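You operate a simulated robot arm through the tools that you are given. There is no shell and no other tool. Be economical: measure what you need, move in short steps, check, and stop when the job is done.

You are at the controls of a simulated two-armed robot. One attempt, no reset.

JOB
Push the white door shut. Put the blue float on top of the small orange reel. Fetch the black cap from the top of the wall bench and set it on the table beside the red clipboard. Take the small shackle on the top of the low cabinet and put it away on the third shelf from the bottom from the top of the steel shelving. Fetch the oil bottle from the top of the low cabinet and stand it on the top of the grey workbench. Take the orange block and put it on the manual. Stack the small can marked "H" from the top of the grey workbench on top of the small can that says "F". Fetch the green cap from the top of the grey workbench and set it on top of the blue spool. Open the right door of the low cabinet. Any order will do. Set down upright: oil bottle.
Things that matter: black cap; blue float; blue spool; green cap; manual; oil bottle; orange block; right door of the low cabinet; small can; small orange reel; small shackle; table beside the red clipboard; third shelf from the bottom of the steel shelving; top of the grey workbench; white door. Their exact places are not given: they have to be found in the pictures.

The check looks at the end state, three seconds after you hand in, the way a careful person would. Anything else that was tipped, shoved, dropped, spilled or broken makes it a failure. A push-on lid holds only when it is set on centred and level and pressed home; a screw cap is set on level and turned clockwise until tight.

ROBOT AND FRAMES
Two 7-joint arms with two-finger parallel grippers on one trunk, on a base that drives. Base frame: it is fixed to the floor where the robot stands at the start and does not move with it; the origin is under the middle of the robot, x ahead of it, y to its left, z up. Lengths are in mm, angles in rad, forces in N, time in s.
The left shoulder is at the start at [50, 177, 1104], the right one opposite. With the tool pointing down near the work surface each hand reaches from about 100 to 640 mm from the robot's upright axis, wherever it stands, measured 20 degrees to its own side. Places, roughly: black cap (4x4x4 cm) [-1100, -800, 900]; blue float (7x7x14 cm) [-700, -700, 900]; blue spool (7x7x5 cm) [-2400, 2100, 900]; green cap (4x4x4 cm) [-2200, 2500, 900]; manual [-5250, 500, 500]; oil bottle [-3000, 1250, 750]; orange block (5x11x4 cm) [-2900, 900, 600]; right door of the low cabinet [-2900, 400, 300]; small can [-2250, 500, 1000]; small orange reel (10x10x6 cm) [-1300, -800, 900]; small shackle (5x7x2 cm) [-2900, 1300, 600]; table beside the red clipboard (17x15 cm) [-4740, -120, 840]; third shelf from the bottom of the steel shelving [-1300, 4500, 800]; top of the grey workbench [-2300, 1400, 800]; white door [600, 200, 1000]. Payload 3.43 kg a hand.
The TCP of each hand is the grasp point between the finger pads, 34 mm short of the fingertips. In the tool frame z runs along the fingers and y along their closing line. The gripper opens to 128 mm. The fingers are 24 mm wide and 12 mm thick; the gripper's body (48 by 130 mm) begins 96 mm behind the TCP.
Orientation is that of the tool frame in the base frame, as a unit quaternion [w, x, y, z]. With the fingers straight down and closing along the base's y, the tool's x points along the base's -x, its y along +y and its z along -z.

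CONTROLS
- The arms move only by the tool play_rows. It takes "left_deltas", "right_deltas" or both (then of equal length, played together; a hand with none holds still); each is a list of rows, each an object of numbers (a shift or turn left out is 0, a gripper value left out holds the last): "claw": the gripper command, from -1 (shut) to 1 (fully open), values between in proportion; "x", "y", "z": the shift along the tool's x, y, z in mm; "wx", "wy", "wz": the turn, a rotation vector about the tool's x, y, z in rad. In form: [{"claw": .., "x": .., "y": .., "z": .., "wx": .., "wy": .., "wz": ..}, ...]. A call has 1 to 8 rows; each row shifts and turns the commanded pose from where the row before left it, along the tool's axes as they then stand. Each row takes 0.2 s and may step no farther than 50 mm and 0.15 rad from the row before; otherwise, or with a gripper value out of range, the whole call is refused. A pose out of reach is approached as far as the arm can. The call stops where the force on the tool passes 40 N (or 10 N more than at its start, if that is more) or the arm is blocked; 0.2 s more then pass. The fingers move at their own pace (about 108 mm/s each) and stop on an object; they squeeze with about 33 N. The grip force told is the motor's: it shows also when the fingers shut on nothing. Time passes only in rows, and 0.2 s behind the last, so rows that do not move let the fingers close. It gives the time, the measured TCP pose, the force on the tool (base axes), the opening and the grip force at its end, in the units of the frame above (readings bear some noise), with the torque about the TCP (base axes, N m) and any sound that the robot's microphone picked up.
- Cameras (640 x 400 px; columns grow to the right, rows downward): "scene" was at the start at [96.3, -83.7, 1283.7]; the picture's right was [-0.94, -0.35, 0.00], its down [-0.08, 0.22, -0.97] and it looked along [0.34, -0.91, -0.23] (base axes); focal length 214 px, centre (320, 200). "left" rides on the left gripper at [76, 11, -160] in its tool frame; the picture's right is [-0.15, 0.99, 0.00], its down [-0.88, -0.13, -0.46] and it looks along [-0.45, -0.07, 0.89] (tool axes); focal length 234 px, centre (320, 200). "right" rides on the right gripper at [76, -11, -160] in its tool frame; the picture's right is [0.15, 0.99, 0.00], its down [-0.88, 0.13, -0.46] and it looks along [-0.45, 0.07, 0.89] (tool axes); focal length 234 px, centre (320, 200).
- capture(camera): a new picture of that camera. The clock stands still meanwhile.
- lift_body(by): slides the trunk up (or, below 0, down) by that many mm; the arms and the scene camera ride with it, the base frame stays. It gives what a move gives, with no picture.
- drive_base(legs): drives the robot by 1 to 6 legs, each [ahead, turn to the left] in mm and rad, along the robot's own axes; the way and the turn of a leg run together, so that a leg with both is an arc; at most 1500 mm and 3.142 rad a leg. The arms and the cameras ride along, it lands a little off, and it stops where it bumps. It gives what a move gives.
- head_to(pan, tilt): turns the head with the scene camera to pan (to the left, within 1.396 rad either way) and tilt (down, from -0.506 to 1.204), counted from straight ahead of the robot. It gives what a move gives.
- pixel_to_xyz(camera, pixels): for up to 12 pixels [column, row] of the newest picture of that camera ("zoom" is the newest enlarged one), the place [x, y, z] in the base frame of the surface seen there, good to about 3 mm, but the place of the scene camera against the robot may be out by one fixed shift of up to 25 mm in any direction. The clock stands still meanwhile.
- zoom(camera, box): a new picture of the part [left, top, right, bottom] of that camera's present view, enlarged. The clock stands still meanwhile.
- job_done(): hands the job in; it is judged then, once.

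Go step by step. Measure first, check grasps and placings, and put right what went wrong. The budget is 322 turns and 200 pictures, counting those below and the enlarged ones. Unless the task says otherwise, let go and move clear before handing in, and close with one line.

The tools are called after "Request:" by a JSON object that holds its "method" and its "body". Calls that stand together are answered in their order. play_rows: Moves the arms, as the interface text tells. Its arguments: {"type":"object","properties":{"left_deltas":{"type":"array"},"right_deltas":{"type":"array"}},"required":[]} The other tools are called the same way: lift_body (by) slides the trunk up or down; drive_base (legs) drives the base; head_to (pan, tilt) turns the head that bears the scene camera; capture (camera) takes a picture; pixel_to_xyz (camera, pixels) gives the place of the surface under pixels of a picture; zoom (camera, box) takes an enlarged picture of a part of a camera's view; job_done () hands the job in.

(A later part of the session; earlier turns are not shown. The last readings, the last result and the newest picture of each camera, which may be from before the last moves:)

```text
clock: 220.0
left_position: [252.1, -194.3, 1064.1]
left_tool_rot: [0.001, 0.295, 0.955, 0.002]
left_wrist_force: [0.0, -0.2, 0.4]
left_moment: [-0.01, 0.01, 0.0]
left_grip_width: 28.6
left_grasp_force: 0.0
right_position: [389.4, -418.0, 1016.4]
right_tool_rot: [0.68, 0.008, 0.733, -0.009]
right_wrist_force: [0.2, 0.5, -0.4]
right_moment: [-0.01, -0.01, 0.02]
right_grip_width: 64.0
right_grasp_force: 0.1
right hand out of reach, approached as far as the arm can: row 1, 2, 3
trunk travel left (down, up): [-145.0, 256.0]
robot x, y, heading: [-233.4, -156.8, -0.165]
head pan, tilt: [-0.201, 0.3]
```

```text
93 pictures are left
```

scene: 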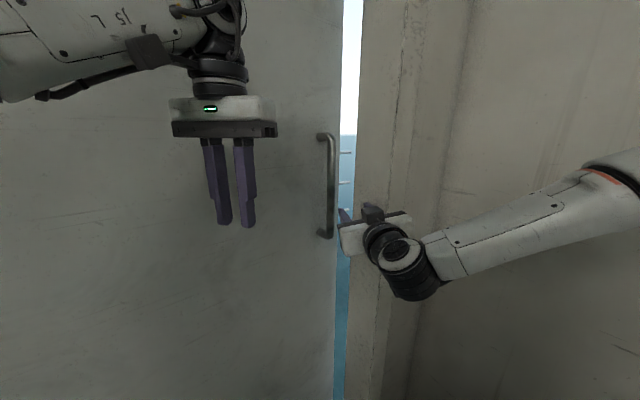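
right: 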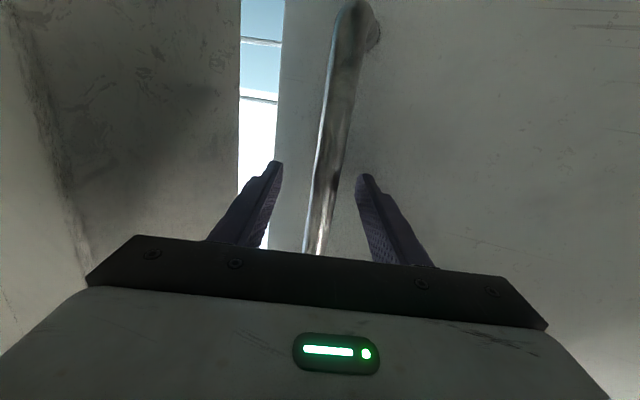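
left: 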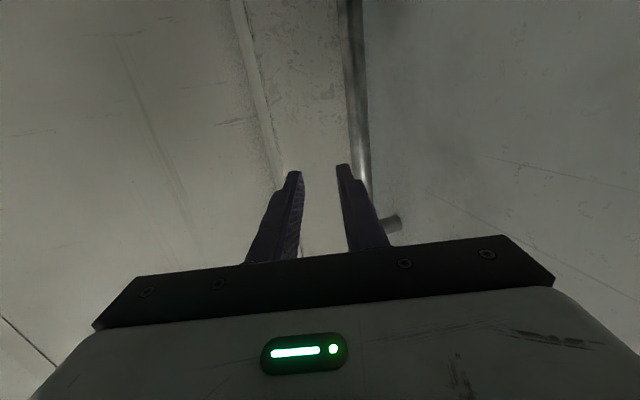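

The bar is well between the pads. I'll close and pull straight back with the base.

Request:
{"method": "play_rows", "body": {"right_deltas": [{"claw": -1}, {}, {}, {}]}}

Request:
{"method": "drive_base", "body": {"legs": [[-45, 0]]}}

Request:
{"method": "drive_base", "body": {"legs": [[-40, 0]]}}

Request:
{"method": "drive_base", "body": {"legs": [[-30, 0]]}}

Request:
{"method": "capture", "body": {"camera": "scene"}}

```text
clock: 221.0
left_position: [252.9, -192.5, 1062.2]
left_tool_rot: [0.002, 0.296, 0.955, 0.0]
left_wrist_force: [0.4, -0.1, 0.0]
left_moment: [0.0, 0.06, -0.01]
left_grip_width: 28.9
left_grasp_force: 0.0
right_position: [388.2, -414.4, 1016.8]
right_tool_rot: [0.68, 0.006, 0.733, -0.007]
right_wrist_force: [-1.3, 11.2, -2.9]
right_moment: [0.37, -0.36, 0.32]
right_grip_width: 21.6
right_grasp_force: 44.7
trunk travel left (down, up): [-145.0, 256.0]
robot x, y, heading: [-234.6, -158.1, -0.159]
head pan, tilt: [-0.201, 0.3]
```

```text
clock: 221.9
left_position: [208.3, -190.2, 1063.0]
left_tool_rot: [0.0, 0.296, 0.955, 0.003]
left_wrist_force: [0.3, 0.7, -0.5]
left_moment: [0.02, -0.03, 0.01]
left_grip_width: 29.0
left_grasp_force: 0.1
right_position: [346.0, -421.7, 1015.6]
right_tool_rot: [0.681, 0.018, 0.732, -0.015]
right_wrist_force: [3.9, -28.6, 0.0]
right_moment: [-0.35, -0.44, -0.54]
right_grip_width: 21.7
right_grasp_force: 44.6
trunk travel left (down, up): [-145.0, 256.0]
robot x, y, heading: [-274.2, -155.5, -0.166]
head pan, tilt: [-0.201, 0.3]
```

```text
clock: 222.8
left_position: [169.5, -181.4, 1062.4]
left_tool_rot: [0.0, 0.295, 0.955, 0.004]
left_wrist_force: [-1.2, 0.0, -0.5]
left_moment: [0.02, -0.04, 0.0]
left_grip_width: 28.7
left_grasp_force: 0.1
right_position: [309.4, -426.1, 1015.8]
right_tool_rot: [0.682, 0.029, 0.731, -0.024]
right_wrist_force: [-1.1, -33.4, -4.6]
right_moment: [-0.56, -0.41, -0.71]
right_grip_width: 21.6
right_grasp_force: 44.3
trunk travel left (down, up): [-145.0, 256.0]
robot x, y, heading: [-316.6, -146.7, -0.168]
head pan, tilt: [-0.201, 0.3]
```

```text
clock: 223.6
left_position: [140.0, -175.7, 1062.2]
left_tool_rot: [-0.001, 0.296, 0.955, 0.002]
left_wrist_force: [0.1, -0.2, -0.4]
left_moment: [0.01, -0.01, 0.0]
left_grip_width: 28.9
left_grasp_force: 0.1
right_position: [280.6, -426.5, 1015.5]
right_tool_rot: [0.68, 0.035, 0.732, -0.03]
right_wrist_force: [17.3, -20.7, -0.3]
right_moment: [-0.59, -0.15, -0.32]
right_grip_width: 21.6
right_grasp_force: 44.4
trunk travel left (down, up): [-145.0, 256.0]
robot x, y, heading: [-347.8, -142.0, -0.171]
head pan, tilt: [-0.201, 0.3]
```

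```text
92 pictures are left
```

scene: 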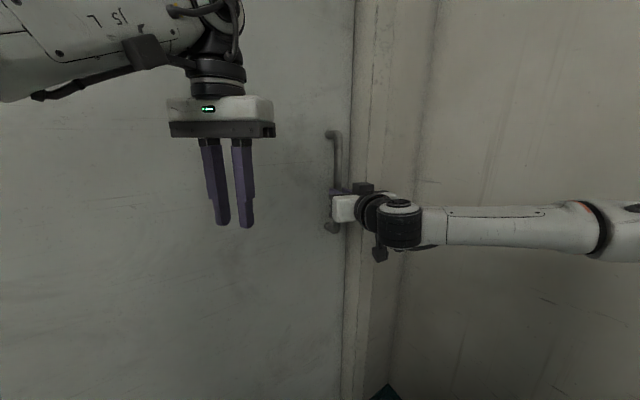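

The door is in its frame with the bar at x≈281. I'll pull a little more to seat it, then open wide and back straight off.

Request:
{"method": "drive_base", "body": {"legs": [[-15, 0]]}}

Request:
{"method": "play_rows", "body": {"right_deltas": [{"claw": 0.0}, {}, {}]}}

Request:
{"method": "drive_base", "body": {"legs": [[-120, 0]]}}

Request:
{"method": "capture", "body": {"camera": "scene"}}

Request:
{"method": "pixel_to_xyz", "body": {"camera": "scene", "pixels": [[335, 170], [300, 300], [100, 300], [20, 300], [360, 300], [345, 300]]}}

```text
clock: 224.4
left_position: [124.0, -172.1, 1063.1]
left_tool_rot: [0.0, 0.296, 0.955, 0.002]
left_wrist_force: [0.3, -0.5, 0.5]
left_moment: [0.0, -0.04, 0.02]
left_grip_width: 28.9
left_grasp_force: 0.0
right_position: [263.5, -421.2, 1017.6]
right_tool_rot: [0.68, 0.032, 0.732, -0.028]
right_wrist_force: [-4.7, -0.5, -2.4]
right_moment: [0.0, 0.1, 0.04]
right_grip_width: 0.0
right_grasp_force: 33.1
trunk travel left (down, up): [-145.0, 256.0]
robot x, y, heading: [-361.1, -137.6, -0.171]
head pan, tilt: [-0.201, 0.3]
```

```text
clock: 225.2
left_position: [123.5, -172.1, 1063.3]
left_tool_rot: [0.001, 0.296, 0.955, 0.002]
left_wrist_force: [-0.2, 0.2, 0.5]
left_moment: [-0.01, 0.01, -0.03]
left_grip_width: 29.2
left_grasp_force: 0.1
right_position: [263.6, -421.1, 1017.6]
right_tool_rot: [0.681, 0.032, 0.731, -0.029]
right_wrist_force: [-0.6, -0.8, -0.4]
right_moment: [0.03, -0.02, -0.01]
right_grip_width: 64.0
right_grasp_force: 0.1
trunk travel left (down, up): [-145.0, 256.0]
robot x, y, heading: [-359.7, -138.9, -0.166]
head pan, tilt: [-0.201, 0.3]
```

```text
clock: 226.4
left_position: [6.7, -152.7, 1063.0]
left_tool_rot: [0.0, 0.297, 0.955, 0.002]
left_wrist_force: [-0.5, 0.3, -0.9]
left_moment: [-0.03, 0.01, 0.01]
left_grip_width: 28.7
left_grasp_force: 0.1
right_position: [145.9, -400.2, 1017.6]
right_tool_rot: [0.681, 0.034, 0.731, -0.031]
right_wrist_force: [-0.1, 0.7, -1.0]
right_moment: [0.05, 0.06, 0.0]
right_grip_width: 64.3
right_grasp_force: 0.0
trunk travel left (down, up): [-145.0, 256.0]
robot x, y, heading: [-477.3, -121.0, -0.169]
head pan, tilt: [-0.201, 0.3]
```

```text
91 pictures are left
```

scene: 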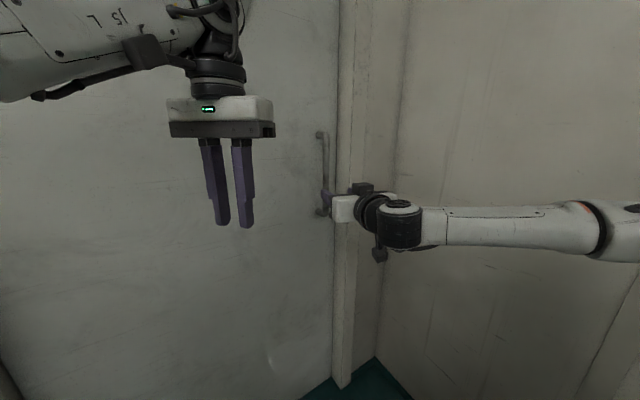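

```text
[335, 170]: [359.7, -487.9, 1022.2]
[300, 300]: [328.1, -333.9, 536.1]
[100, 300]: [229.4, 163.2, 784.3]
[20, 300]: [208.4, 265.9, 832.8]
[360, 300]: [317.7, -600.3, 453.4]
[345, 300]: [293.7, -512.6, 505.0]
```

The grip slipped only when the door met its stop; the face now reads the closed slope (0.20), so the door is shut. Next the wall bench: tuck the right hand down, raise the trunk, and turn toward the bench.

Request:
{"method": "play_rows", "body": {"right_deltas": [{"z": -20, "wy": 0.15}, {"z": -20, "wy": 0.15}, {"wy": 0.15}, {"wy": 0.15}, {"wy": 0.15}, {"wy": 0.15}, {"wy": 0.15}, {"wy": 0.15}], "left_deltas": [{"claw": 1}, {}, {}, {}, {}, {}, {}, {}]}}

Request:
{"method": "play_rows", "body": {"right_deltas": [{"wy": 0.15, "claw": 1}, {"wy": 0.15}, {"wy": 0.05}]}}

Request:
{"method": "lift_body", "body": {"by": 130}}

Request:
{"method": "drive_base", "body": {"legs": [[-100, 0], [0, -1.4]]}}

Request:
{"method": "head_to", "body": {"pan": -0.9, "tilt": 0.5}}

Request:
{"method": "capture", "body": {"camera": "scene"}}

```text
clock: 228.2
left_position: [6.8, -153.9, 1063.6]
left_tool_rot: [0.001, 0.298, 0.955, 0.002]
left_wrist_force: [-1.0, 0.9, -0.7]
left_moment: [0.05, 0.0, -0.01]
left_grip_width: 128.2
left_grasp_force: 0.1
right_position: [75.9, -483.2, 1013.0]
right_tool_rot: [0.198, 0.044, 0.979, -0.007]
right_wrist_force: [0.4, 0.5, 0.1]
right_moment: [-0.02, 0.01, 0.0]
right_grip_width: 64.3
right_grasp_force: 0.0
right hand out of reach, approached as far as the arm can: row 6, 7, 8
trunk travel left (down, up): [-145.0, 256.0]
robot x, y, heading: [-480.1, -119.1, -0.17]
head pan, tilt: [-0.201, 0.3]
```

```text
clock: 229.0
left_position: [6.8, -152.7, 1064.0]
left_tool_rot: [0.002, 0.297, 0.955, 0.001]
left_wrist_force: [-0.1, 0.2, -0.1]
left_moment: [0.0, 0.0, 0.02]
left_grip_width: 128.2
left_grasp_force: 0.1
right_position: [47.9, -525.9, 990.8]
right_tool_rot: [0.075, 0.044, 0.996, -0.003]
right_wrist_force: [-0.9, -0.5, -0.5]
right_moment: [0.02, 0.0, 0.04]
right_grip_width: 127.7
right_grasp_force: 0.1
right hand out of reach, approached as far as the arm can: row 1, 2
trunk travel left (down, up): [-145.0, 256.0]
robot x, y, heading: [-480.1, -119.3, -0.169]
head pan, tilt: [-0.201, 0.3]
```

```text
clock: 230.6
left_position: [6.9, -153.0, 1192.9]
left_tool_rot: [0.0, 0.296, 0.955, 0.002]
left_wrist_force: [0.3, 0.8, 0.1]
left_moment: [0.0, 0.03, -0.02]
left_grip_width: 127.9
left_grasp_force: 0.0
right_position: [49.2, -525.9, 1118.9]
right_tool_rot: [0.075, 0.045, 0.996, -0.003]
right_wrist_force: [-0.1, 0.3, -0.1]
right_moment: [0.0, 0.0, 0.0]
right_grip_width: 128.1
right_grasp_force: 0.1
trunk travel left (down, up): [-275.0, 126.0]
robot x, y, heading: [-479.2, -119.0, -0.172]
head pan, tilt: [-0.201, 0.3]
```

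```text
clock: 235.2
left_position: [-528.5, -584.2, 1193.1]
left_tool_rot: [0.002, 0.843, 0.539, 0.001]
left_wrist_force: [0.5, -0.3, 0.1]
left_moment: [-0.04, 0.0, -0.02]
left_grip_width: 128.0
left_grasp_force: 0.1
right_position: [-890.1, -688.3, 1120.2]
right_tool_rot: [0.056, 0.677, 0.732, -0.05]
right_wrist_force: [-0.2, 0.4, 0.8]
right_moment: [0.02, -0.01, 0.01]
right_grip_width: 128.1
right_grasp_force: 0.1
trunk travel left (down, up): [-275.0, 126.0]
robot x, y, heading: [-576.0, -103.0, -1.568]
head pan, tilt: [-0.201, 0.3]
```

```text
clock: 236.3
left_position: [-528.5, -584.4, 1193.9]
left_tool_rot: [0.001, 0.843, 0.539, 0.001]
left_wrist_force: [0.2, 0.2, -0.2]
left_moment: [-0.01, 0.01, -0.03]
left_grip_width: 128.0
left_grasp_force: 0.0
right_position: [-888.8, -688.6, 1120.6]
right_tool_rot: [0.056, 0.677, 0.732, -0.051]
right_wrist_force: [0.0, -0.2, -0.1]
right_moment: [0.01, -0.03, -0.01]
right_grip_width: 128.2
right_grasp_force: 0.1
trunk travel left (down, up): [-275.0, 126.0]
robot x, y, heading: [-575.6, -97.9, -1.565]
head pan, tilt: [-0.901, 0.499]
```

```text
90 pictures are left
```

scene: 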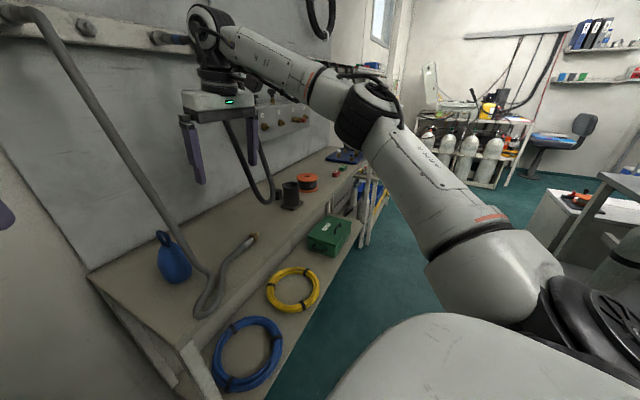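

I see the bench with the blue float (173,258), a dark item (290,195) and an orange reel (307,182). I'll zoom and measure them.

Request:
{"method": "zoom", "body": {"camera": "scene", "box": [240, 130, 400, 230]}}

Request:
{"method": "pixel_to_xyz", "body": {"camera": "scene", "pixels": [[163, 237], [172, 255], [180, 280], [150, 290], [291, 183], [290, 205], [307, 180], [307, 187], [335, 175], [255, 200], [90, 275], [185, 345]]}}

```text
4.00 times, centred on (320, 180) of scene
```

zoom: 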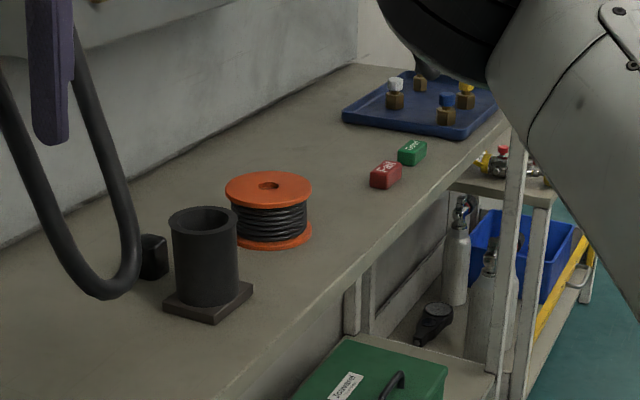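

```text
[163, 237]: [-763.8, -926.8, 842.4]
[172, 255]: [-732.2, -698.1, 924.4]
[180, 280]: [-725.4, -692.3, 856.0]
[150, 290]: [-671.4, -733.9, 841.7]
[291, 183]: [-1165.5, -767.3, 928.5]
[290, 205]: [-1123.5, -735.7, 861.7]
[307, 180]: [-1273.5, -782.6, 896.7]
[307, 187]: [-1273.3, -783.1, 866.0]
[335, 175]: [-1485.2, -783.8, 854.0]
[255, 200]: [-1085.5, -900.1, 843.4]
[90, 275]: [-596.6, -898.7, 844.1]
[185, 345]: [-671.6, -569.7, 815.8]
```

The bench top is at z≈854; the cap is the small dark cylinder left of the canister, the reel at (-1273,-783). I'll retract the right hand and drive to (-1020,-270) facing the bench.

Request:
{"method": "play_rows", "body": {"right_deltas": [{"x": 45}, {"x": 45}, {"x": 45}, {"x": 45}, {"x": 30}]}}

Request:
{"method": "drive_base", "body": {"legs": [[0, -1.2], [476, 0], [0, 1.2]]}}

Request:
{"method": "head_to", "body": {"pan": 0.0, "tilt": 0.75}}

Request:
{"method": "capture", "body": {"camera": "scene"}}

```text
clock: 237.5
left_position: [-529.4, -584.4, 1192.5]
left_tool_rot: [0.001, 0.843, 0.538, 0.001]
left_wrist_force: [1.0, -0.4, 0.3]
left_moment: [-0.01, 0.0, -0.03]
left_grip_width: 128.0
left_grasp_force: 0.1
right_position: [-905.6, -483.5, 1088.1]
right_tool_rot: [0.056, 0.677, 0.732, -0.05]
right_wrist_force: [-0.1, -0.1, -0.1]
right_moment: [-0.03, 0.02, -0.02]
right_grip_width: 128.2
right_grasp_force: 0.0
trunk travel left (down, up): [-275.0, 126.0]
robot x, y, heading: [-577.5, -96.7, -1.573]
head pan, tilt: [-0.901, 0.499]
```

```text
clock: 246.2
left_position: [-976.9, -757.2, 1193.1]
left_tool_rot: [0.002, 0.847, 0.531, 0.002]
left_wrist_force: [0.9, -0.9, 0.4]
left_moment: [-0.01, 0.0, -0.03]
left_grip_width: 128.4
left_grasp_force: 0.1
right_position: [-1352.4, -649.4, 1089.1]
right_tool_rot: [0.056, 0.683, 0.726, -0.051]
right_wrist_force: [0.5, 0.0, -0.1]
right_moment: [-0.02, -0.01, -0.01]
right_grip_width: 127.9
right_grasp_force: 0.1
trunk travel left (down, up): [-275.0, 126.0]
robot x, y, heading: [-1014.7, -271.2, -1.591]
head pan, tilt: [-0.901, 0.499]
```

```text
clock: 247.4
left_position: [-977.4, -757.5, 1192.0]
left_tool_rot: [0.001, 0.848, 0.531, 0.001]
left_wrist_force: [-0.7, 0.5, -0.3]
left_moment: [-0.03, 0.01, 0.01]
left_grip_width: 128.2
left_grasp_force: 0.0
right_position: [-1352.1, -649.0, 1088.9]
right_tool_rot: [0.057, 0.683, 0.726, -0.051]
right_wrist_force: [0.2, 0.4, 0.0]
right_moment: [0.02, 0.0, 0.04]
right_grip_width: 128.2
right_grasp_force: 0.1
trunk travel left (down, up): [-275.0, 126.0]
robot x, y, heading: [-1018.9, -273.0, -1.589]
head pan, tilt: [0.0, 0.75]
```

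```text
88 pictures are left
```

scene: 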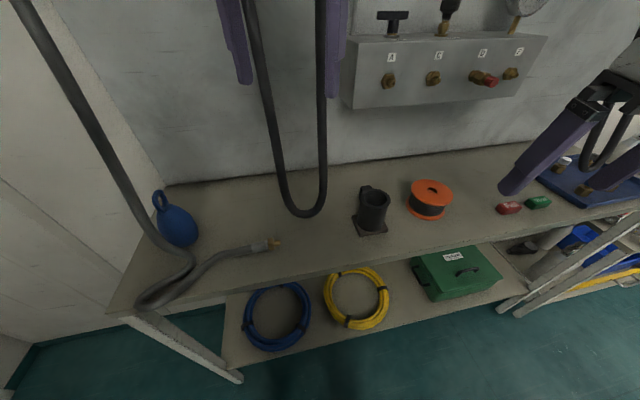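

Clear view: float (177,222), cap (366,192), reel (430,198), hanging hose loop (300,200). I'll measure these.

Request:
{"method": "pixel_to_xyz", "body": {"camera": "scene", "pixels": [[177, 215], [185, 235], [160, 198], [366, 189], [362, 196], [431, 186], [432, 210], [415, 188], [450, 192], [303, 212], [260, 80], [374, 205]]}}

Request:
{"method": "zoom", "body": {"camera": "scene", "box": [340, 170, 470, 250]}}

```text
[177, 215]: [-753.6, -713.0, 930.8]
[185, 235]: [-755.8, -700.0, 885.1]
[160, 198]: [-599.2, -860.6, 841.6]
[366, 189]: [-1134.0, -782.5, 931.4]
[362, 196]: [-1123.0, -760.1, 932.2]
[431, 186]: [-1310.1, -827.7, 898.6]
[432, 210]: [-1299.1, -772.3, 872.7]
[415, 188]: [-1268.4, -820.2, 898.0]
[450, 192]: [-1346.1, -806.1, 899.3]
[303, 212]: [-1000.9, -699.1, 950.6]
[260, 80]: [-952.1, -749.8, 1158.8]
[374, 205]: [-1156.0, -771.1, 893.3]
```

```text
4.92 times, centred on (405, 210) of scene
```

zoom: 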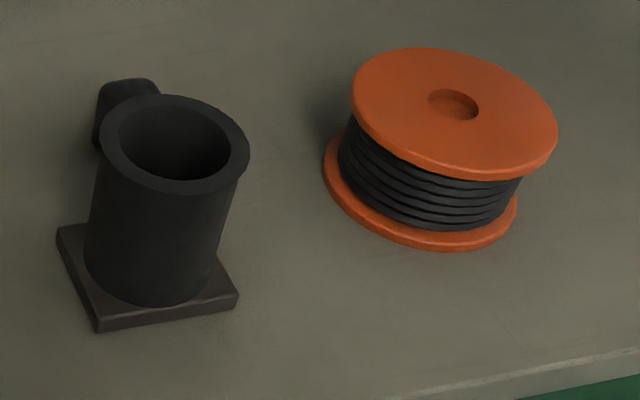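

The cap is behind the tube holder. The left hand is near the hanging hose, so I'll draw it back and then bring it over the float.

Request:
{"method": "play_rows", "body": {"left_deltas": [{"x": 45}, {"x": 45}, {"x": 45}, {"x": 30}, {"y": 45}, {"y": 45}, {"y": 45}]}}

Request:
{"method": "capture", "body": {"camera": "left"}}

```text
clock: 249.0
left_position: [-786.3, -667.9, 1194.4]
left_tool_rot: [0.002, 0.848, 0.53, 0.0]
left_wrist_force: [1.2, -1.1, 0.5]
left_moment: [0.02, -0.02, 0.0]
left_grip_width: 127.8
left_grasp_force: 0.0
right_position: [-1352.7, -648.0, 1089.3]
right_tool_rot: [0.056, 0.683, 0.727, -0.051]
right_wrist_force: [0.5, -0.3, 0.4]
right_moment: [0.01, 0.02, -0.01]
right_grip_width: 127.9
right_grasp_force: 0.0
trunk travel left (down, up): [-275.0, 126.0]
robot x, y, heading: [-1017.0, -272.3, -1.587]
head pan, tilt: [0.0, 0.75]
```

```text
86 pictures are left
```

left: 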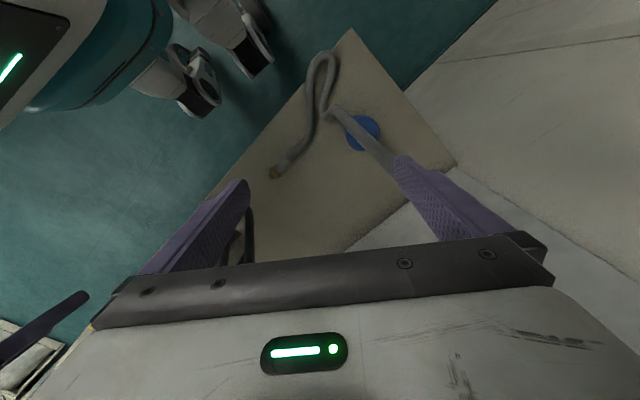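

The float is at (362,132), with a hose strand rising past it toward the right finger. I'll measure both here.

Request:
{"method": "pixel_to_xyz", "body": {"camera": "left", "pixels": [[357, 138], [368, 122], [372, 128], [345, 118], [360, 133], [375, 148], [388, 160], [325, 90], [335, 60]]}}

Request:
{"method": "zoom", "body": {"camera": "left", "box": [280, 40, 440, 200]}}

```text
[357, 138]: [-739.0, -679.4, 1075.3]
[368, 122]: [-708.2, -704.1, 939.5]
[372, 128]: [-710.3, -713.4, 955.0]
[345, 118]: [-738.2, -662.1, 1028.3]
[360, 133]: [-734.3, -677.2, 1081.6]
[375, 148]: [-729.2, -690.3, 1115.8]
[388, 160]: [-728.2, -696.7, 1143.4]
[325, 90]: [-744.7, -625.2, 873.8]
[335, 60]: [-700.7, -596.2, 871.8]
```

```text
2.50 times, centred on (360, 120) of left
```

zoom: 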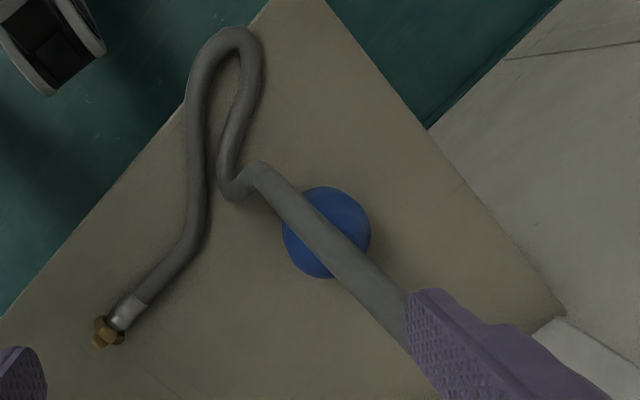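

The float's centre is at about (-728,-721), with a hose crossing above it, so I'll grasp it from the right side with the left hand tilted 30° down, pointing +x. First move clear and reorient.

Request:
{"method": "play_rows", "body": {"left_deltas": [{"x": 16, "y": -46}, {"x": 16, "y": -46}, {"x": 16, "y": -46, "wz": 0.14}, {"wz": 0.145}, {"wz": 0.145}, {"wz": 0.145}, {"wz": 0.145}, {"wz": 0.145}]}}

Request:
{"method": "play_rows", "body": {"left_deltas": [{"wz": 0.145}, {"wz": 0.145}, {"wz": 0.145}, {"wy": 0.15}, {"wy": 0.15}, {"wy": 0.15}, {"wy": 0.15}, {"wy": 0.15}]}}

Request:
{"method": "play_rows", "body": {"left_deltas": [{"wy": 0.15}, {"wy": 0.15, "claw": 0.4}]}}

```text
clock: 250.8
left_position: [-888.5, -564.5, 1191.9]
left_tool_rot: [0.0, 0.992, 0.126, 0.001]
left_wrist_force: [0.2, -0.2, -0.3]
left_moment: [0.01, 0.01, -0.02]
left_grip_width: 127.9
left_grasp_force: 0.1
right_position: [-1352.5, -649.8, 1089.3]
right_tool_rot: [0.055, 0.683, 0.726, -0.051]
right_wrist_force: [0.2, 0.0, 0.4]
right_moment: [-0.05, 0.01, 0.01]
right_grip_width: 128.0
right_grasp_force: 0.1
trunk travel left (down, up): [-275.0, 126.0]
robot x, y, heading: [-1016.6, -278.1, -1.592]
head pan, tilt: [0.0, 0.75]
```

```text
clock: 252.2
left_position: [-925.2, -496.8, 1142.2]
left_tool_rot: [0.018, 0.984, -0.07, 0.164]
left_wrist_force: [-6.1, -23.7, -10.6]
left_moment: [0.34, -0.5, 0.95]
left_grip_width: 113.9
left_grasp_force: 0.0
left hand out of reach, approached as far as the arm can: row 1, 2, 3, 4, 5, 6
right_position: [-1352.2, -649.9, 1088.3]
right_tool_rot: [0.056, 0.683, 0.727, -0.05]
right_wrist_force: [-0.3, 0.2, 0.3]
right_moment: [0.02, 0.02, 0.02]
right_grip_width: 128.1
right_grasp_force: 0.0
trunk travel left (down, up): [-275.0, 126.0]
robot x, y, heading: [-1013.6, -272.5, -1.588]
head pan, tilt: [0.0, 0.75]
stopped in row 6 (left hand): the force on the tool passed its limit at 45 N (the readings are from after the stop); the commanded pose is now the measured one
```

```text
clock: 252.5
left_position: [-924.3, -495.2, 1142.5]
left_tool_rot: [0.016, 0.981, -0.058, 0.182]
left_wrist_force: [-3.7, -21.7, -10.8]
left_moment: [0.22, -0.43, 0.79]
left_grip_width: 115.0
left_grasp_force: 0.1
left hand out of reach, approached as far as the arm can: row 1
right_position: [-1352.5, -648.7, 1088.2]
right_tool_rot: [0.056, 0.683, 0.726, -0.052]
right_wrist_force: [0.5, 0.7, 0.7]
right_moment: [0.01, 0.02, 0.0]
right_grip_width: 128.0
right_grasp_force: 0.1
trunk travel left (down, up): [-275.0, 126.0]
robot x, y, heading: [-1017.6, -276.7, -1.592]
head pan, tilt: [0.0, 0.75]
stopped in row 1 (left hand): the force on the tool passed its limit at 43 N (the readings are from after the stop); the commanded pose is now the measured one
```

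The left wrist can't reach that orientation. I'll instead turn the robot left to heading -0.6 and use the right hand from there; first untwist the left hand and pull the right one in.

Request:
{"method": "play_rows", "body": {"left_deltas": [{"wy": -0.14, "z": -20}, {"wz": -0.145}, {"wz": -0.145}, {"wz": -0.145}, {"wz": -0.145}, {"wz": -0.145}], "right_deltas": [{"x": 40}, {"x": 40}, {"y": 45}, {"y": 45}, {"y": 45}, {"y": 45}]}}

Request:
{"method": "drive_base", "body": {"legs": [[0, 0.99]]}}

```text
clock: 253.6
left_position: [-925.9, -495.6, 1160.1]
left_tool_rot: [0.033, 0.979, 0.165, 0.116]
left_wrist_force: [2.2, -14.2, -4.3]
left_moment: [0.08, -0.03, 0.17]
left_grip_width: 120.3
left_grasp_force: 0.1
right_position: [-1258.0, -566.8, 1078.0]
right_tool_rot: [0.055, 0.683, 0.727, -0.051]
right_wrist_force: [0.7, -0.4, -0.3]
right_moment: [-0.02, -0.02, 0.0]
right_grip_width: 128.1
right_grasp_force: 0.1
trunk travel left (down, up): [-275.0, 126.0]
robot x, y, heading: [-1017.2, -275.0, -1.59]
head pan, tilt: [0.0, 0.75]
stopped in row 5 (left hand): the force on the tool passed its limit at 61 N (the readings are from after the stop); the commanded pose is now the measured one
```

```text
clock: 256.5
left_position: [-781.2, -321.3, 1162.1]
left_tool_rot: [-0.025, 0.783, 0.611, 0.115]
left_wrist_force: [26.3, 1.0, 0.3]
left_moment: [-1.06, 2.11, -0.11]
left_grip_width: 119.0
left_grasp_force: 0.0
right_position: [-903.6, -636.7, 1078.7]
right_tool_rot: [0.073, 0.257, 0.963, -0.018]
right_wrist_force: [-0.6, 0.5, 0.0]
right_moment: [0.04, 0.0, -0.01]
right_grip_width: 127.6
right_grasp_force: 0.0
trunk travel left (down, up): [-275.0, 126.0]
robot x, y, heading: [-1013.6, -272.9, -0.599]
head pan, tilt: [0.0, 0.75]
```

I'll move the left hand away from the body, orient the right hand (30° down, pointing -0.3 rad), and take a look at the hose loop.

Request:
{"method": "play_rows", "body": {"left_deltas": [{"y": 40, "x": -15}, {"y": 40, "x": -15}, {"y": 40, "x": -15}, {"y": 40, "x": -10}, {}, {}, {}, {}], "right_deltas": [{"wz": -0.115}, {"wz": -0.11}, {"wy": -0.15, "claw": 0.35}, {"wy": -0.15}, {"wy": -0.15}, {"wy": -0.15}, {"wy": -0.15}, {"wy": -0.15}]}}

Request:
{"method": "capture", "body": {"camera": "scene"}}

Request:
{"method": "capture", "body": {"camera": "right"}}

```text
clock: 258.3
left_position: [-667.9, -407.7, 1142.4]
left_tool_rot: [-0.024, 0.783, 0.611, 0.115]
left_wrist_force: [-0.4, 0.9, 0.1]
left_moment: [-0.01, 0.02, -0.01]
left_grip_width: 127.8
left_grasp_force: 0.2
left hand out of reach, approached as far as the arm can: row 3, 4
right_position: [-875.3, -694.2, 1168.2]
right_tool_rot: [0.492, 0.121, 0.857, -0.088]
right_wrist_force: [-0.3, -0.2, 0.0]
right_moment: [0.01, 0.01, 0.01]
right_grip_width: 86.4
right_grasp_force: 0.0
right hand out of reach, approached as far as the arm can: row 5, 6, 7, 8
trunk travel left (down, up): [-275.0, 126.0]
robot x, y, heading: [-1016.3, -276.8, -0.6]
head pan, tilt: [0.0, 0.75]
```

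```text
84 pictures are left
```

scene: 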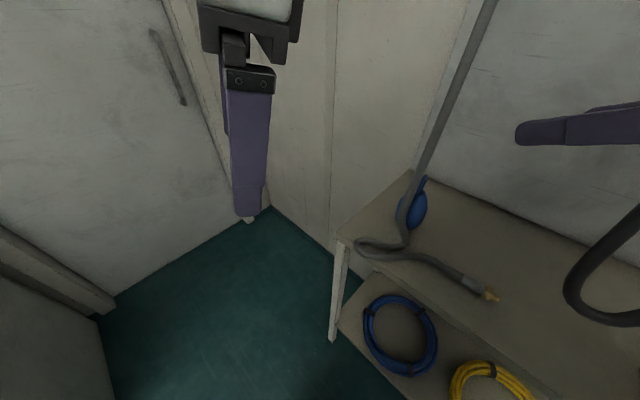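

```text
83 pictures are left
```

right: 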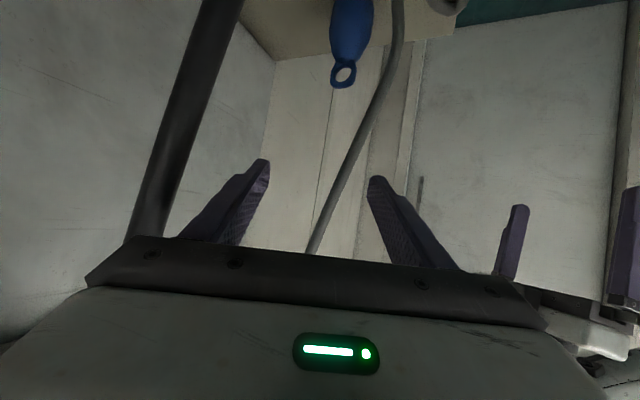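

The float is ahead of the right hand at (350,30); a thick black hose strand runs on its right side. I'll measure the strand and the float here.

Request:
{"method": "pixel_to_xyz", "body": {"camera": "right", "pixels": [[215, 40], [190, 120], [155, 200], [350, 20], [340, 75], [385, 60], [360, 140], [330, 210]]}}

Request:
{"method": "pixel_to_xyz", "body": {"camera": "scene", "pixels": [[580, 280], [600, 310], [630, 220], [415, 210], [405, 225], [440, 110]]}}

```text
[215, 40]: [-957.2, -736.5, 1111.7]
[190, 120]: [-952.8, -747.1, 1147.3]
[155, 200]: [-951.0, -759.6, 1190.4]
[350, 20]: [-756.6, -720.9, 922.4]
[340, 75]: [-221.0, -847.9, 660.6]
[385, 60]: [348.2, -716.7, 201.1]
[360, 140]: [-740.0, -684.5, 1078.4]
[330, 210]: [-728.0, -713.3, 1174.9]
```

```text
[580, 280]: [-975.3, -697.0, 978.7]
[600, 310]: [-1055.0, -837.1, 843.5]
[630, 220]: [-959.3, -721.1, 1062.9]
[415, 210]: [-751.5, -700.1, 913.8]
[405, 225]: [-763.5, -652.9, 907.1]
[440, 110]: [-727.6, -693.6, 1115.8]
```

The black strand at (-955,-735) and the gray hose at (-735,-690) bracket the path. I'll move the hand forward 75 mm at this height, then lower the trunk to bring it down between them.

Request:
{"method": "play_rows", "body": {"right_deltas": [{"x": -17, "y": 20, "z": 28}, {"x": -17, "y": 20, "z": 28}, {}]}}

```text
clock: 259.1
left_position: [-668.6, -408.0, 1141.6]
left_tool_rot: [-0.024, 0.783, 0.611, 0.116]
left_wrist_force: [0.5, -0.2, 0.1]
left_moment: [0.0, 0.01, 0.01]
left_grip_width: 127.9
left_grasp_force: 0.0
right_position: [-799.0, -675.5, 1168.6]
right_tool_rot: [0.493, 0.122, 0.857, -0.088]
right_wrist_force: [-0.4, -0.3, -0.8]
right_moment: [-0.02, 0.01, 0.03]
right_grip_width: 86.6
right_grasp_force: 0.1
trunk travel left (down, up): [-275.0, 126.0]
robot x, y, heading: [-1014.4, -270.1, -0.602]
head pan, tilt: [0.0, 0.75]
```

Exactly placed at (-799,-676,1169). Now I lower the trunk 235 mm and view.

Request:
{"method": "lift_body", "body": {"by": -235}}

Request:
{"method": "capture", "body": {"camera": "right"}}

```text
clock: 261.6
left_position: [-668.1, -407.2, 907.7]
left_tool_rot: [-0.024, 0.783, 0.611, 0.115]
left_wrist_force: [-0.6, -0.3, -0.6]
left_moment: [0.01, 0.01, -0.03]
left_grip_width: 128.3
left_grasp_force: 0.0
right_position: [-799.6, -674.5, 932.9]
right_tool_rot: [0.492, 0.121, 0.858, -0.088]
right_wrist_force: [-0.3, -0.2, -0.5]
right_moment: [0.0, 0.0, -0.03]
right_grip_width: 86.4
right_grasp_force: 0.1
trunk travel left (down, up): [-40.0, 361.0]
robot x, y, heading: [-1012.6, -275.5, -0.602]
head pan, tilt: [0.0, 0.75]
```

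```text
82 pictures are left
```

right: 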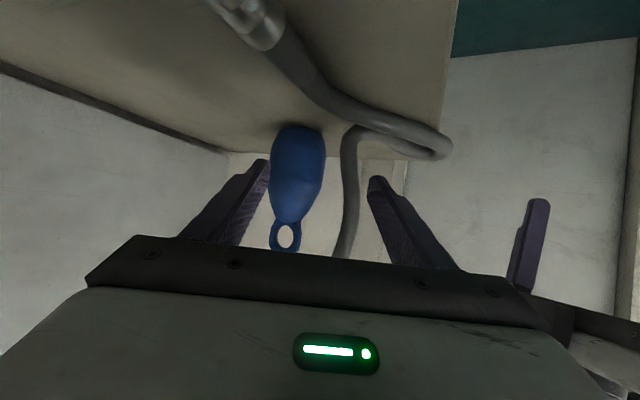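

Float is left, gray hose right in this (inverted) view. I'll shift 23 mm to the hand's right, then advance 85 mm onto the float.

Request:
{"method": "play_rows", "body": {"right_deltas": [{"y": -12}, {"y": -11}, {"z": 30, "x": -4}, {"z": 30, "x": -4}, {"z": 24, "x": -4}]}}

Request:
{"method": "capture", "body": {"camera": "right"}}

```text
clock: 262.8
left_position: [-668.3, -407.6, 907.6]
left_tool_rot: [-0.025, 0.782, 0.612, 0.115]
left_wrist_force: [-0.2, -0.7, 0.3]
left_moment: [0.0, -0.01, 0.02]
left_grip_width: 127.8
left_grasp_force: 0.1
right_position: [-731.5, -720.3, 901.5]
right_tool_rot: [0.492, 0.122, 0.858, -0.089]
right_wrist_force: [0.3, 0.4, 0.3]
right_moment: [0.0, 0.0, 0.03]
right_grip_width: 86.3
right_grasp_force: 0.0
trunk travel left (down, up): [-40.0, 361.0]
robot x, y, heading: [-1018.3, -272.1, -0.601]
head pan, tilt: [0.0, 0.75]
```

```text
81 pictures are left
```

right: 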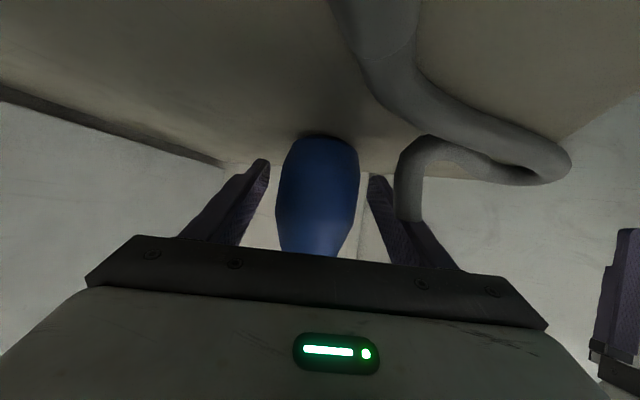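

The float is between the pads with the hose outside. I'll close, lift 25 mm, and check the grip.

Request:
{"method": "play_rows", "body": {"right_deltas": [{"claw": -1}, {}, {}, {}, {}]}}

Request:
{"method": "lift_body", "body": {"by": 25}}

Request:
{"method": "play_rows", "body": {"right_deltas": [{"z": -28, "x": 4}, {"z": -30, "x": 4}, {"z": -26, "x": 4}, {"y": 12}]}}

Request:
{"method": "capture", "body": {"camera": "right"}}

```text
clock: 263.9
left_position: [-668.9, -407.5, 907.8]
left_tool_rot: [-0.025, 0.783, 0.611, 0.115]
left_wrist_force: [0.1, -0.3, 1.0]
left_moment: [-0.01, -0.01, 0.02]
left_grip_width: 127.9
left_grasp_force: 0.1
right_position: [-731.5, -720.7, 900.8]
right_tool_rot: [0.493, 0.121, 0.857, -0.088]
right_wrist_force: [-0.2, -0.1, 0.2]
right_moment: [0.07, -0.01, -0.04]
right_grip_width: 60.5
right_grasp_force: 33.2
trunk travel left (down, up): [-40.0, 361.0]
robot x, y, heading: [-1014.5, -275.0, -0.601]
head pan, tilt: [0.0, 0.75]
```

```text
clock: 264.7
left_position: [-668.1, -406.4, 932.0]
left_tool_rot: [-0.025, 0.782, 0.612, 0.114]
left_wrist_force: [0.1, 0.5, -0.5]
left_moment: [0.01, 0.02, 0.04]
left_grip_width: 128.1
left_grasp_force: 0.1
right_position: [-733.0, -721.4, 926.8]
right_tool_rot: [0.493, 0.121, 0.857, -0.089]
right_wrist_force: [0.6, 0.4, -0.9]
right_moment: [-0.01, 0.02, -0.01]
right_grip_width: 60.4
right_grasp_force: 33.5
trunk travel left (down, up): [-65.0, 336.0]
robot x, y, heading: [-1015.6, -272.6, -0.602]
head pan, tilt: [0.0, 0.75]
```

```text
clock: 265.7
left_position: [-669.5, -407.8, 933.7]
left_tool_rot: [-0.024, 0.783, 0.611, 0.115]
left_wrist_force: [0.2, -0.4, -0.1]
left_moment: [-0.02, -0.03, 0.03]
left_grip_width: 127.9
left_grasp_force: 0.0
right_position: [-803.9, -685.6, 958.7]
right_tool_rot: [0.493, 0.121, 0.857, -0.088]
right_wrist_force: [0.9, -0.2, -1.1]
right_moment: [-0.03, 0.0, 0.0]
right_grip_width: 60.0
right_grasp_force: 32.8
trunk travel left (down, up): [-65.0, 336.0]
robot x, y, heading: [-1015.4, -269.2, -0.602]
head pan, tilt: [0.0, 0.75]
```

```text
80 pictures are left
```

right: 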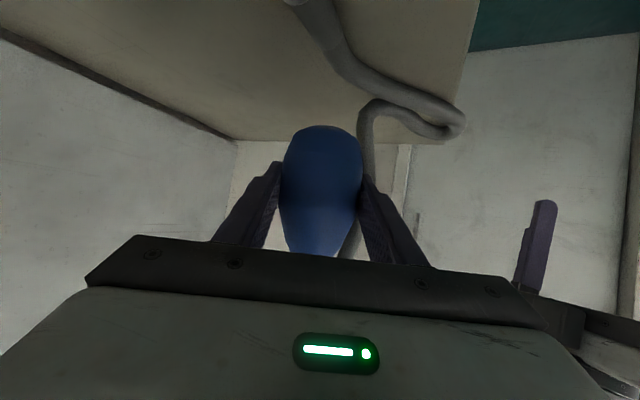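

The float is held (60 mm, 33 N). I'll back the robot off, turn toward the reel and raise the trunk a bit.

Request:
{"method": "drive_base", "body": {"legs": [[-200, 0], [0, -0.865], [90, 0]]}}

Request:
{"method": "lift_body", "body": {"by": 75}}

Request:
{"method": "head_to", "body": {"pan": -0.2, "tilt": 0.75}}

Request:
{"method": "capture", "body": {"camera": "scene"}}

```text
clock: 270.2
left_position: [-1038.9, -599.3, 933.1]
left_tool_rot: [0.026, 0.965, 0.236, 0.114]
left_wrist_force: [-0.2, 0.2, 0.2]
left_moment: [0.05, 0.03, 0.01]
left_grip_width: 128.1
left_grasp_force: 0.1
right_position: [-1336.4, -683.0, 958.8]
right_tool_rot: [0.413, 0.461, 0.733, -0.282]
right_wrist_force: [-0.4, -1.1, -0.1]
right_moment: [0.0, 0.0, -0.01]
right_grip_width: 59.8
right_grasp_force: 32.6
trunk travel left (down, up): [-65.0, 336.0]
robot x, y, heading: [-1172.3, -251.5, -1.445]
head pan, tilt: [0.0, 0.75]
```

```text
clock: 271.3
left_position: [-1039.0, -600.1, 1007.4]
left_tool_rot: [0.025, 0.965, 0.236, 0.115]
left_wrist_force: [0.3, -0.3, -0.9]
left_moment: [-0.03, -0.01, 0.0]
left_grip_width: 128.2
left_grasp_force: 0.1
right_position: [-1337.0, -683.1, 1032.2]
right_tool_rot: [0.414, 0.461, 0.733, -0.282]
right_wrist_force: [0.5, -0.1, -1.0]
right_moment: [-0.01, -0.03, 0.02]
right_grip_width: 60.2
right_grasp_force: 33.1
trunk travel left (down, up): [-140.0, 261.0]
robot x, y, heading: [-1169.3, -248.3, -1.44]
head pan, tilt: [0.0, 0.75]
```

```text
clock: 272.0
left_position: [-1039.5, -599.3, 1006.5]
left_tool_rot: [0.025, 0.965, 0.236, 0.115]
left_wrist_force: [-0.2, 0.6, 0.1]
left_moment: [0.0, -0.01, -0.05]
left_grip_width: 128.0
left_grasp_force: 0.0
right_position: [-1336.4, -683.1, 1032.9]
right_tool_rot: [0.413, 0.462, 0.732, -0.283]
right_wrist_force: [-0.4, -0.4, -1.7]
right_moment: [0.03, 0.01, 0.0]
right_grip_width: 60.1
right_grasp_force: 32.9
trunk travel left (down, up): [-140.0, 261.0]
robot x, y, heading: [-1167.7, -249.4, -1.454]
head pan, tilt: [-0.201, 0.75]
```

```text
79 pictures are left
```

scene: 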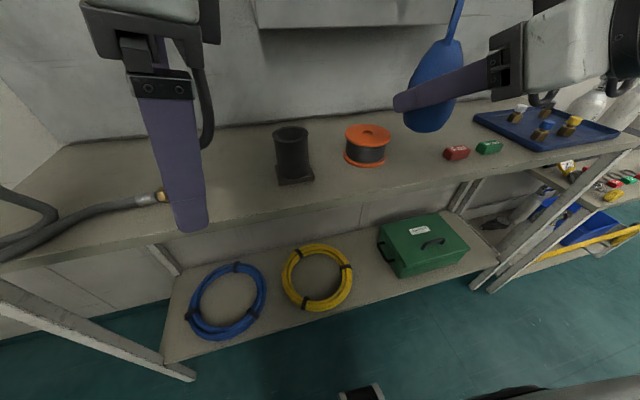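

The reel's top is at (368,133). I'll measure it and the right fingertip for offset.

Request:
{"method": "pixel_to_xyz", "body": {"camera": "scene", "pixels": [[368, 133], [349, 132], [387, 132], [368, 127], [367, 141], [400, 103], [408, 98], [292, 132], [290, 180]]}}

Request:
{"method": "zoom", "body": {"camera": "scene", "box": [330, 60, 490, 180]}}

```text
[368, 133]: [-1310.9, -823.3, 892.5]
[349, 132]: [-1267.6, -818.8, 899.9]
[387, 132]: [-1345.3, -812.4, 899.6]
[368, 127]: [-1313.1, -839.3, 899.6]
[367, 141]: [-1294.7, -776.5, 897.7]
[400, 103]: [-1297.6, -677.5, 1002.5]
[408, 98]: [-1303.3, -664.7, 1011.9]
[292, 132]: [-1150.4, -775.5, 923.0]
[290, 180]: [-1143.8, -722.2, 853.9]
```

```text
3.33 times, centred on (410, 120) of scene
```

zoom: 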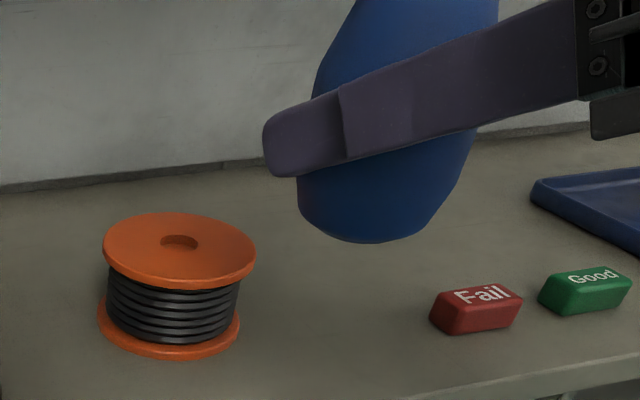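

The reel centre is about (-1306,-814), top z≈912. I'll bring the float over it, ~25 mm high, and check.

Request:
{"method": "play_rows", "body": {"right_deltas": [{"x": -5.5, "y": -6.3, "z": 34.8}, {"x": -5.5, "y": -6.3, "z": 34.8}, {"x": -5.5, "y": -6.3, "z": 34.8}, {"x": -5.5, "y": -6.3, "z": 34.8}, {}]}}

Request:
{"method": "capture", "body": {"camera": "right"}}

Request:
{"method": "zoom", "body": {"camera": "scene", "box": [300, 60, 460, 180]}}

```text
clock: 273.2
left_position: [-1038.3, -599.3, 1007.4]
left_tool_rot: [0.025, 0.964, 0.237, 0.115]
left_wrist_force: [-0.6, 0.6, -0.2]
left_moment: [0.01, -0.01, -0.02]
left_grip_width: 128.0
left_grasp_force: 0.1
right_position: [-1306.5, -816.1, 984.4]
right_tool_rot: [0.413, 0.462, 0.732, -0.283]
right_wrist_force: [-0.4, -0.2, -0.9]
right_moment: [0.0, -0.03, 0.04]
right_grip_width: 59.9
right_grasp_force: 32.8
trunk travel left (down, up): [-140.0, 261.0]
robot x, y, heading: [-1170.9, -249.3, -1.448]
head pan, tilt: [-0.201, 0.75]
```

```text
77 pictures are left
```

right: 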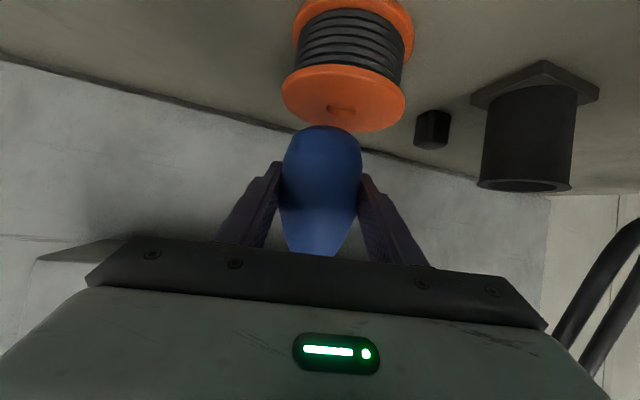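

```text
3.33 times, centred on (380, 120) of scene
```

zoom: 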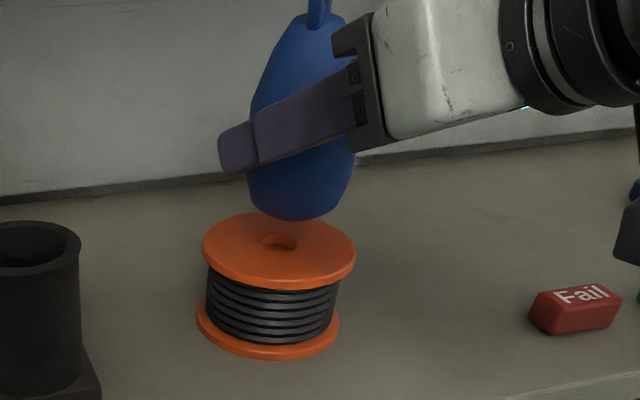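

The hand camera shows the reel top ellipse centred near (344,98). I'll measure it in this accurate camera.

Request:
{"method": "pixel_to_xyz", "body": {"camera": "right", "pixels": [[286, 100], [403, 100], [330, 70], [345, 98], [360, 126], [344, 110], [380, 78]]}}

```text
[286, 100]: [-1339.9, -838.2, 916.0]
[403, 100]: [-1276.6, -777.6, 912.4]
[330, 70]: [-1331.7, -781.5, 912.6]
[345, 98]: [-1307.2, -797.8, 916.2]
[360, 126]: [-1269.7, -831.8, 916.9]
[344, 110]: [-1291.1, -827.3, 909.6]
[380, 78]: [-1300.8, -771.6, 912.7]
```

The reel centre is (-1305,-808), top z≈915. I'll shift 10 mm toward me and lower 20 mm.

Request:
{"method": "play_rows", "body": {"right_deltas": [{"x": 5.4, "y": 1.2, "z": 0.5}, {"x": 5.4, "y": 1.2, "z": 0.5}, {"x": 5.4, "y": 1.2, "z": 0.5}, {"x": 5.4, "y": 1.2, "z": 0.5}, {}]}}

Request:
{"method": "zoom", "body": {"camera": "right", "box": [260, 20, 440, 180]}}

```text
clock: 274.4
left_position: [-1038.7, -598.0, 1006.8]
left_tool_rot: [0.025, 0.964, 0.237, 0.115]
left_wrist_force: [0.1, 0.2, -0.3]
left_moment: [-0.02, 0.01, -0.02]
left_grip_width: 127.9
left_grasp_force: 0.2
right_position: [-1305.8, -804.1, 965.2]
right_tool_rot: [0.415, 0.46, 0.732, -0.283]
right_wrist_force: [-1.5, -2.9, 8.5]
right_moment: [-0.2, -0.15, -0.05]
right_grip_width: 60.0
right_grasp_force: 33.3
trunk travel left (down, up): [-140.0, 261.0]
robot x, y, heading: [-1171.6, -251.4, -1.445]
head pan, tilt: [-0.201, 0.75]
```

```text
2.50 times, centred on (350, 100) of right
```

zoom: 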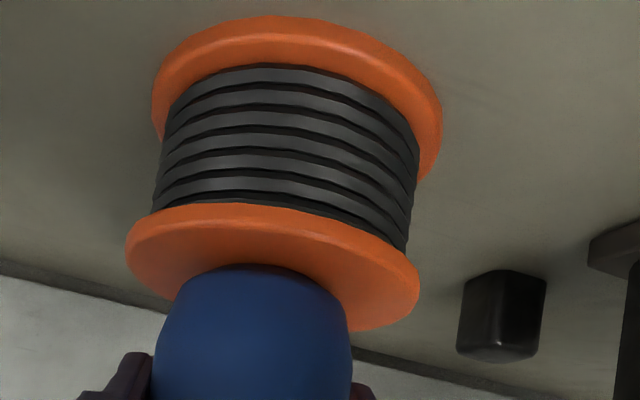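

Contact is felt (8.5 N) and the float sits centred. I'll open and retreat along the tool axis.

Request:
{"method": "play_rows", "body": {"right_deltas": [{"claw": -0.2}, {"claw": 0.3}, {}, {}, {"z": -25}, {"z": -30}, {"z": -35}, {"z": -40}]}}

Request:
{"method": "zoom", "body": {"camera": "scene", "box": [260, 60, 460, 180]}}

```text
clock: 276.2
left_position: [-1038.8, -599.8, 1007.4]
left_tool_rot: [0.025, 0.965, 0.236, 0.115]
left_wrist_force: [0.1, -0.1, -0.5]
left_moment: [-0.02, -0.02, 0.01]
left_grip_width: 128.0
left_grasp_force: 0.1
right_position: [-1351.5, -700.4, 1029.2]
right_tool_rot: [0.413, 0.461, 0.733, -0.282]
right_wrist_force: [-0.1, 0.5, -0.4]
right_moment: [0.0, 0.0, -0.02]
right_grip_width: 83.3
right_grasp_force: 0.1
trunk travel left (down, up): [-140.0, 261.0]
robot x, y, heading: [-1171.5, -249.8, -1.448]
head pan, tilt: [-0.201, 0.75]
```

```text
3.20 times, centred on (360, 120) of scene
```

zoom: 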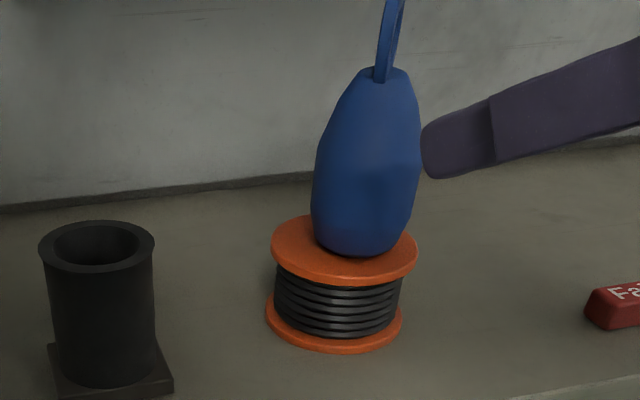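

The float stands on the reel. Now the black cap behind the tube: I'll look with the right hand camera.

Request:
{"method": "capture", "body": {"camera": "right"}}

```text
73 pictures are left
```

right: 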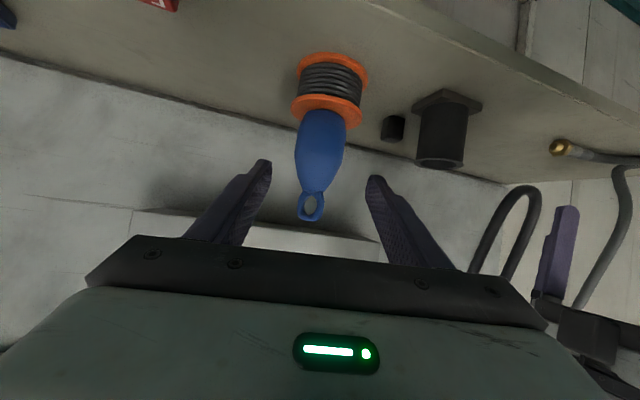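

Request:
{"method": "pixel_to_xyz", "body": {"camera": "right", "pixels": [[393, 117], [393, 138], [385, 128], [402, 126], [393, 128], [445, 165], [420, 120], [467, 120], [500, 230], [530, 195]]}}

```text
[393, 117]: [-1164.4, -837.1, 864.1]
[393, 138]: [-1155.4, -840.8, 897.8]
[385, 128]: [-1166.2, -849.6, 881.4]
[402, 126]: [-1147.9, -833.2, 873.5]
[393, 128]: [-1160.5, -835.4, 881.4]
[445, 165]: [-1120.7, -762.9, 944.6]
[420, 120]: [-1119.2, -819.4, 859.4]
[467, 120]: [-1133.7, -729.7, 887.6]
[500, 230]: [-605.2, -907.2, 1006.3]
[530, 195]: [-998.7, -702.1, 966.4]
```

The cap's centre is about (-1147,-850), top z≈898. I'll check how far the valve panel on the wall protrudes above it.

Request:
{"method": "head_to", "body": {"pan": 0.1, "tilt": 0.35}}

Request:
{"method": "capture", "body": {"camera": "scene"}}

```text
clock: 277.1
left_position: [-1039.9, -599.2, 1006.4]
left_tool_rot: [0.024, 0.964, 0.237, 0.115]
left_wrist_force: [-0.4, -0.4, 0.4]
left_moment: [-0.03, -0.01, 0.03]
left_grip_width: 128.0
left_grasp_force: 0.1
right_position: [-1350.7, -702.5, 1028.3]
right_tool_rot: [0.414, 0.461, 0.732, -0.282]
right_wrist_force: [1.0, 0.3, -1.2]
right_moment: [-0.01, 0.01, 0.02]
right_grip_width: 83.2
right_grasp_force: 0.0
trunk travel left (down, up): [-140.0, 261.0]
robot x, y, heading: [-1168.6, -248.5, -1.446]
head pan, tilt: [0.099, 0.351]
```

```text
72 pictures are left
```

scene: 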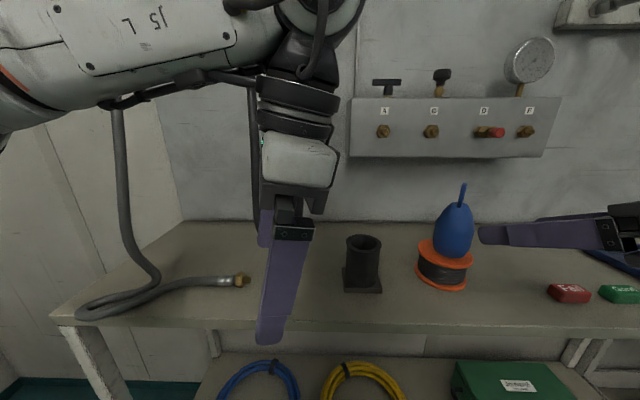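

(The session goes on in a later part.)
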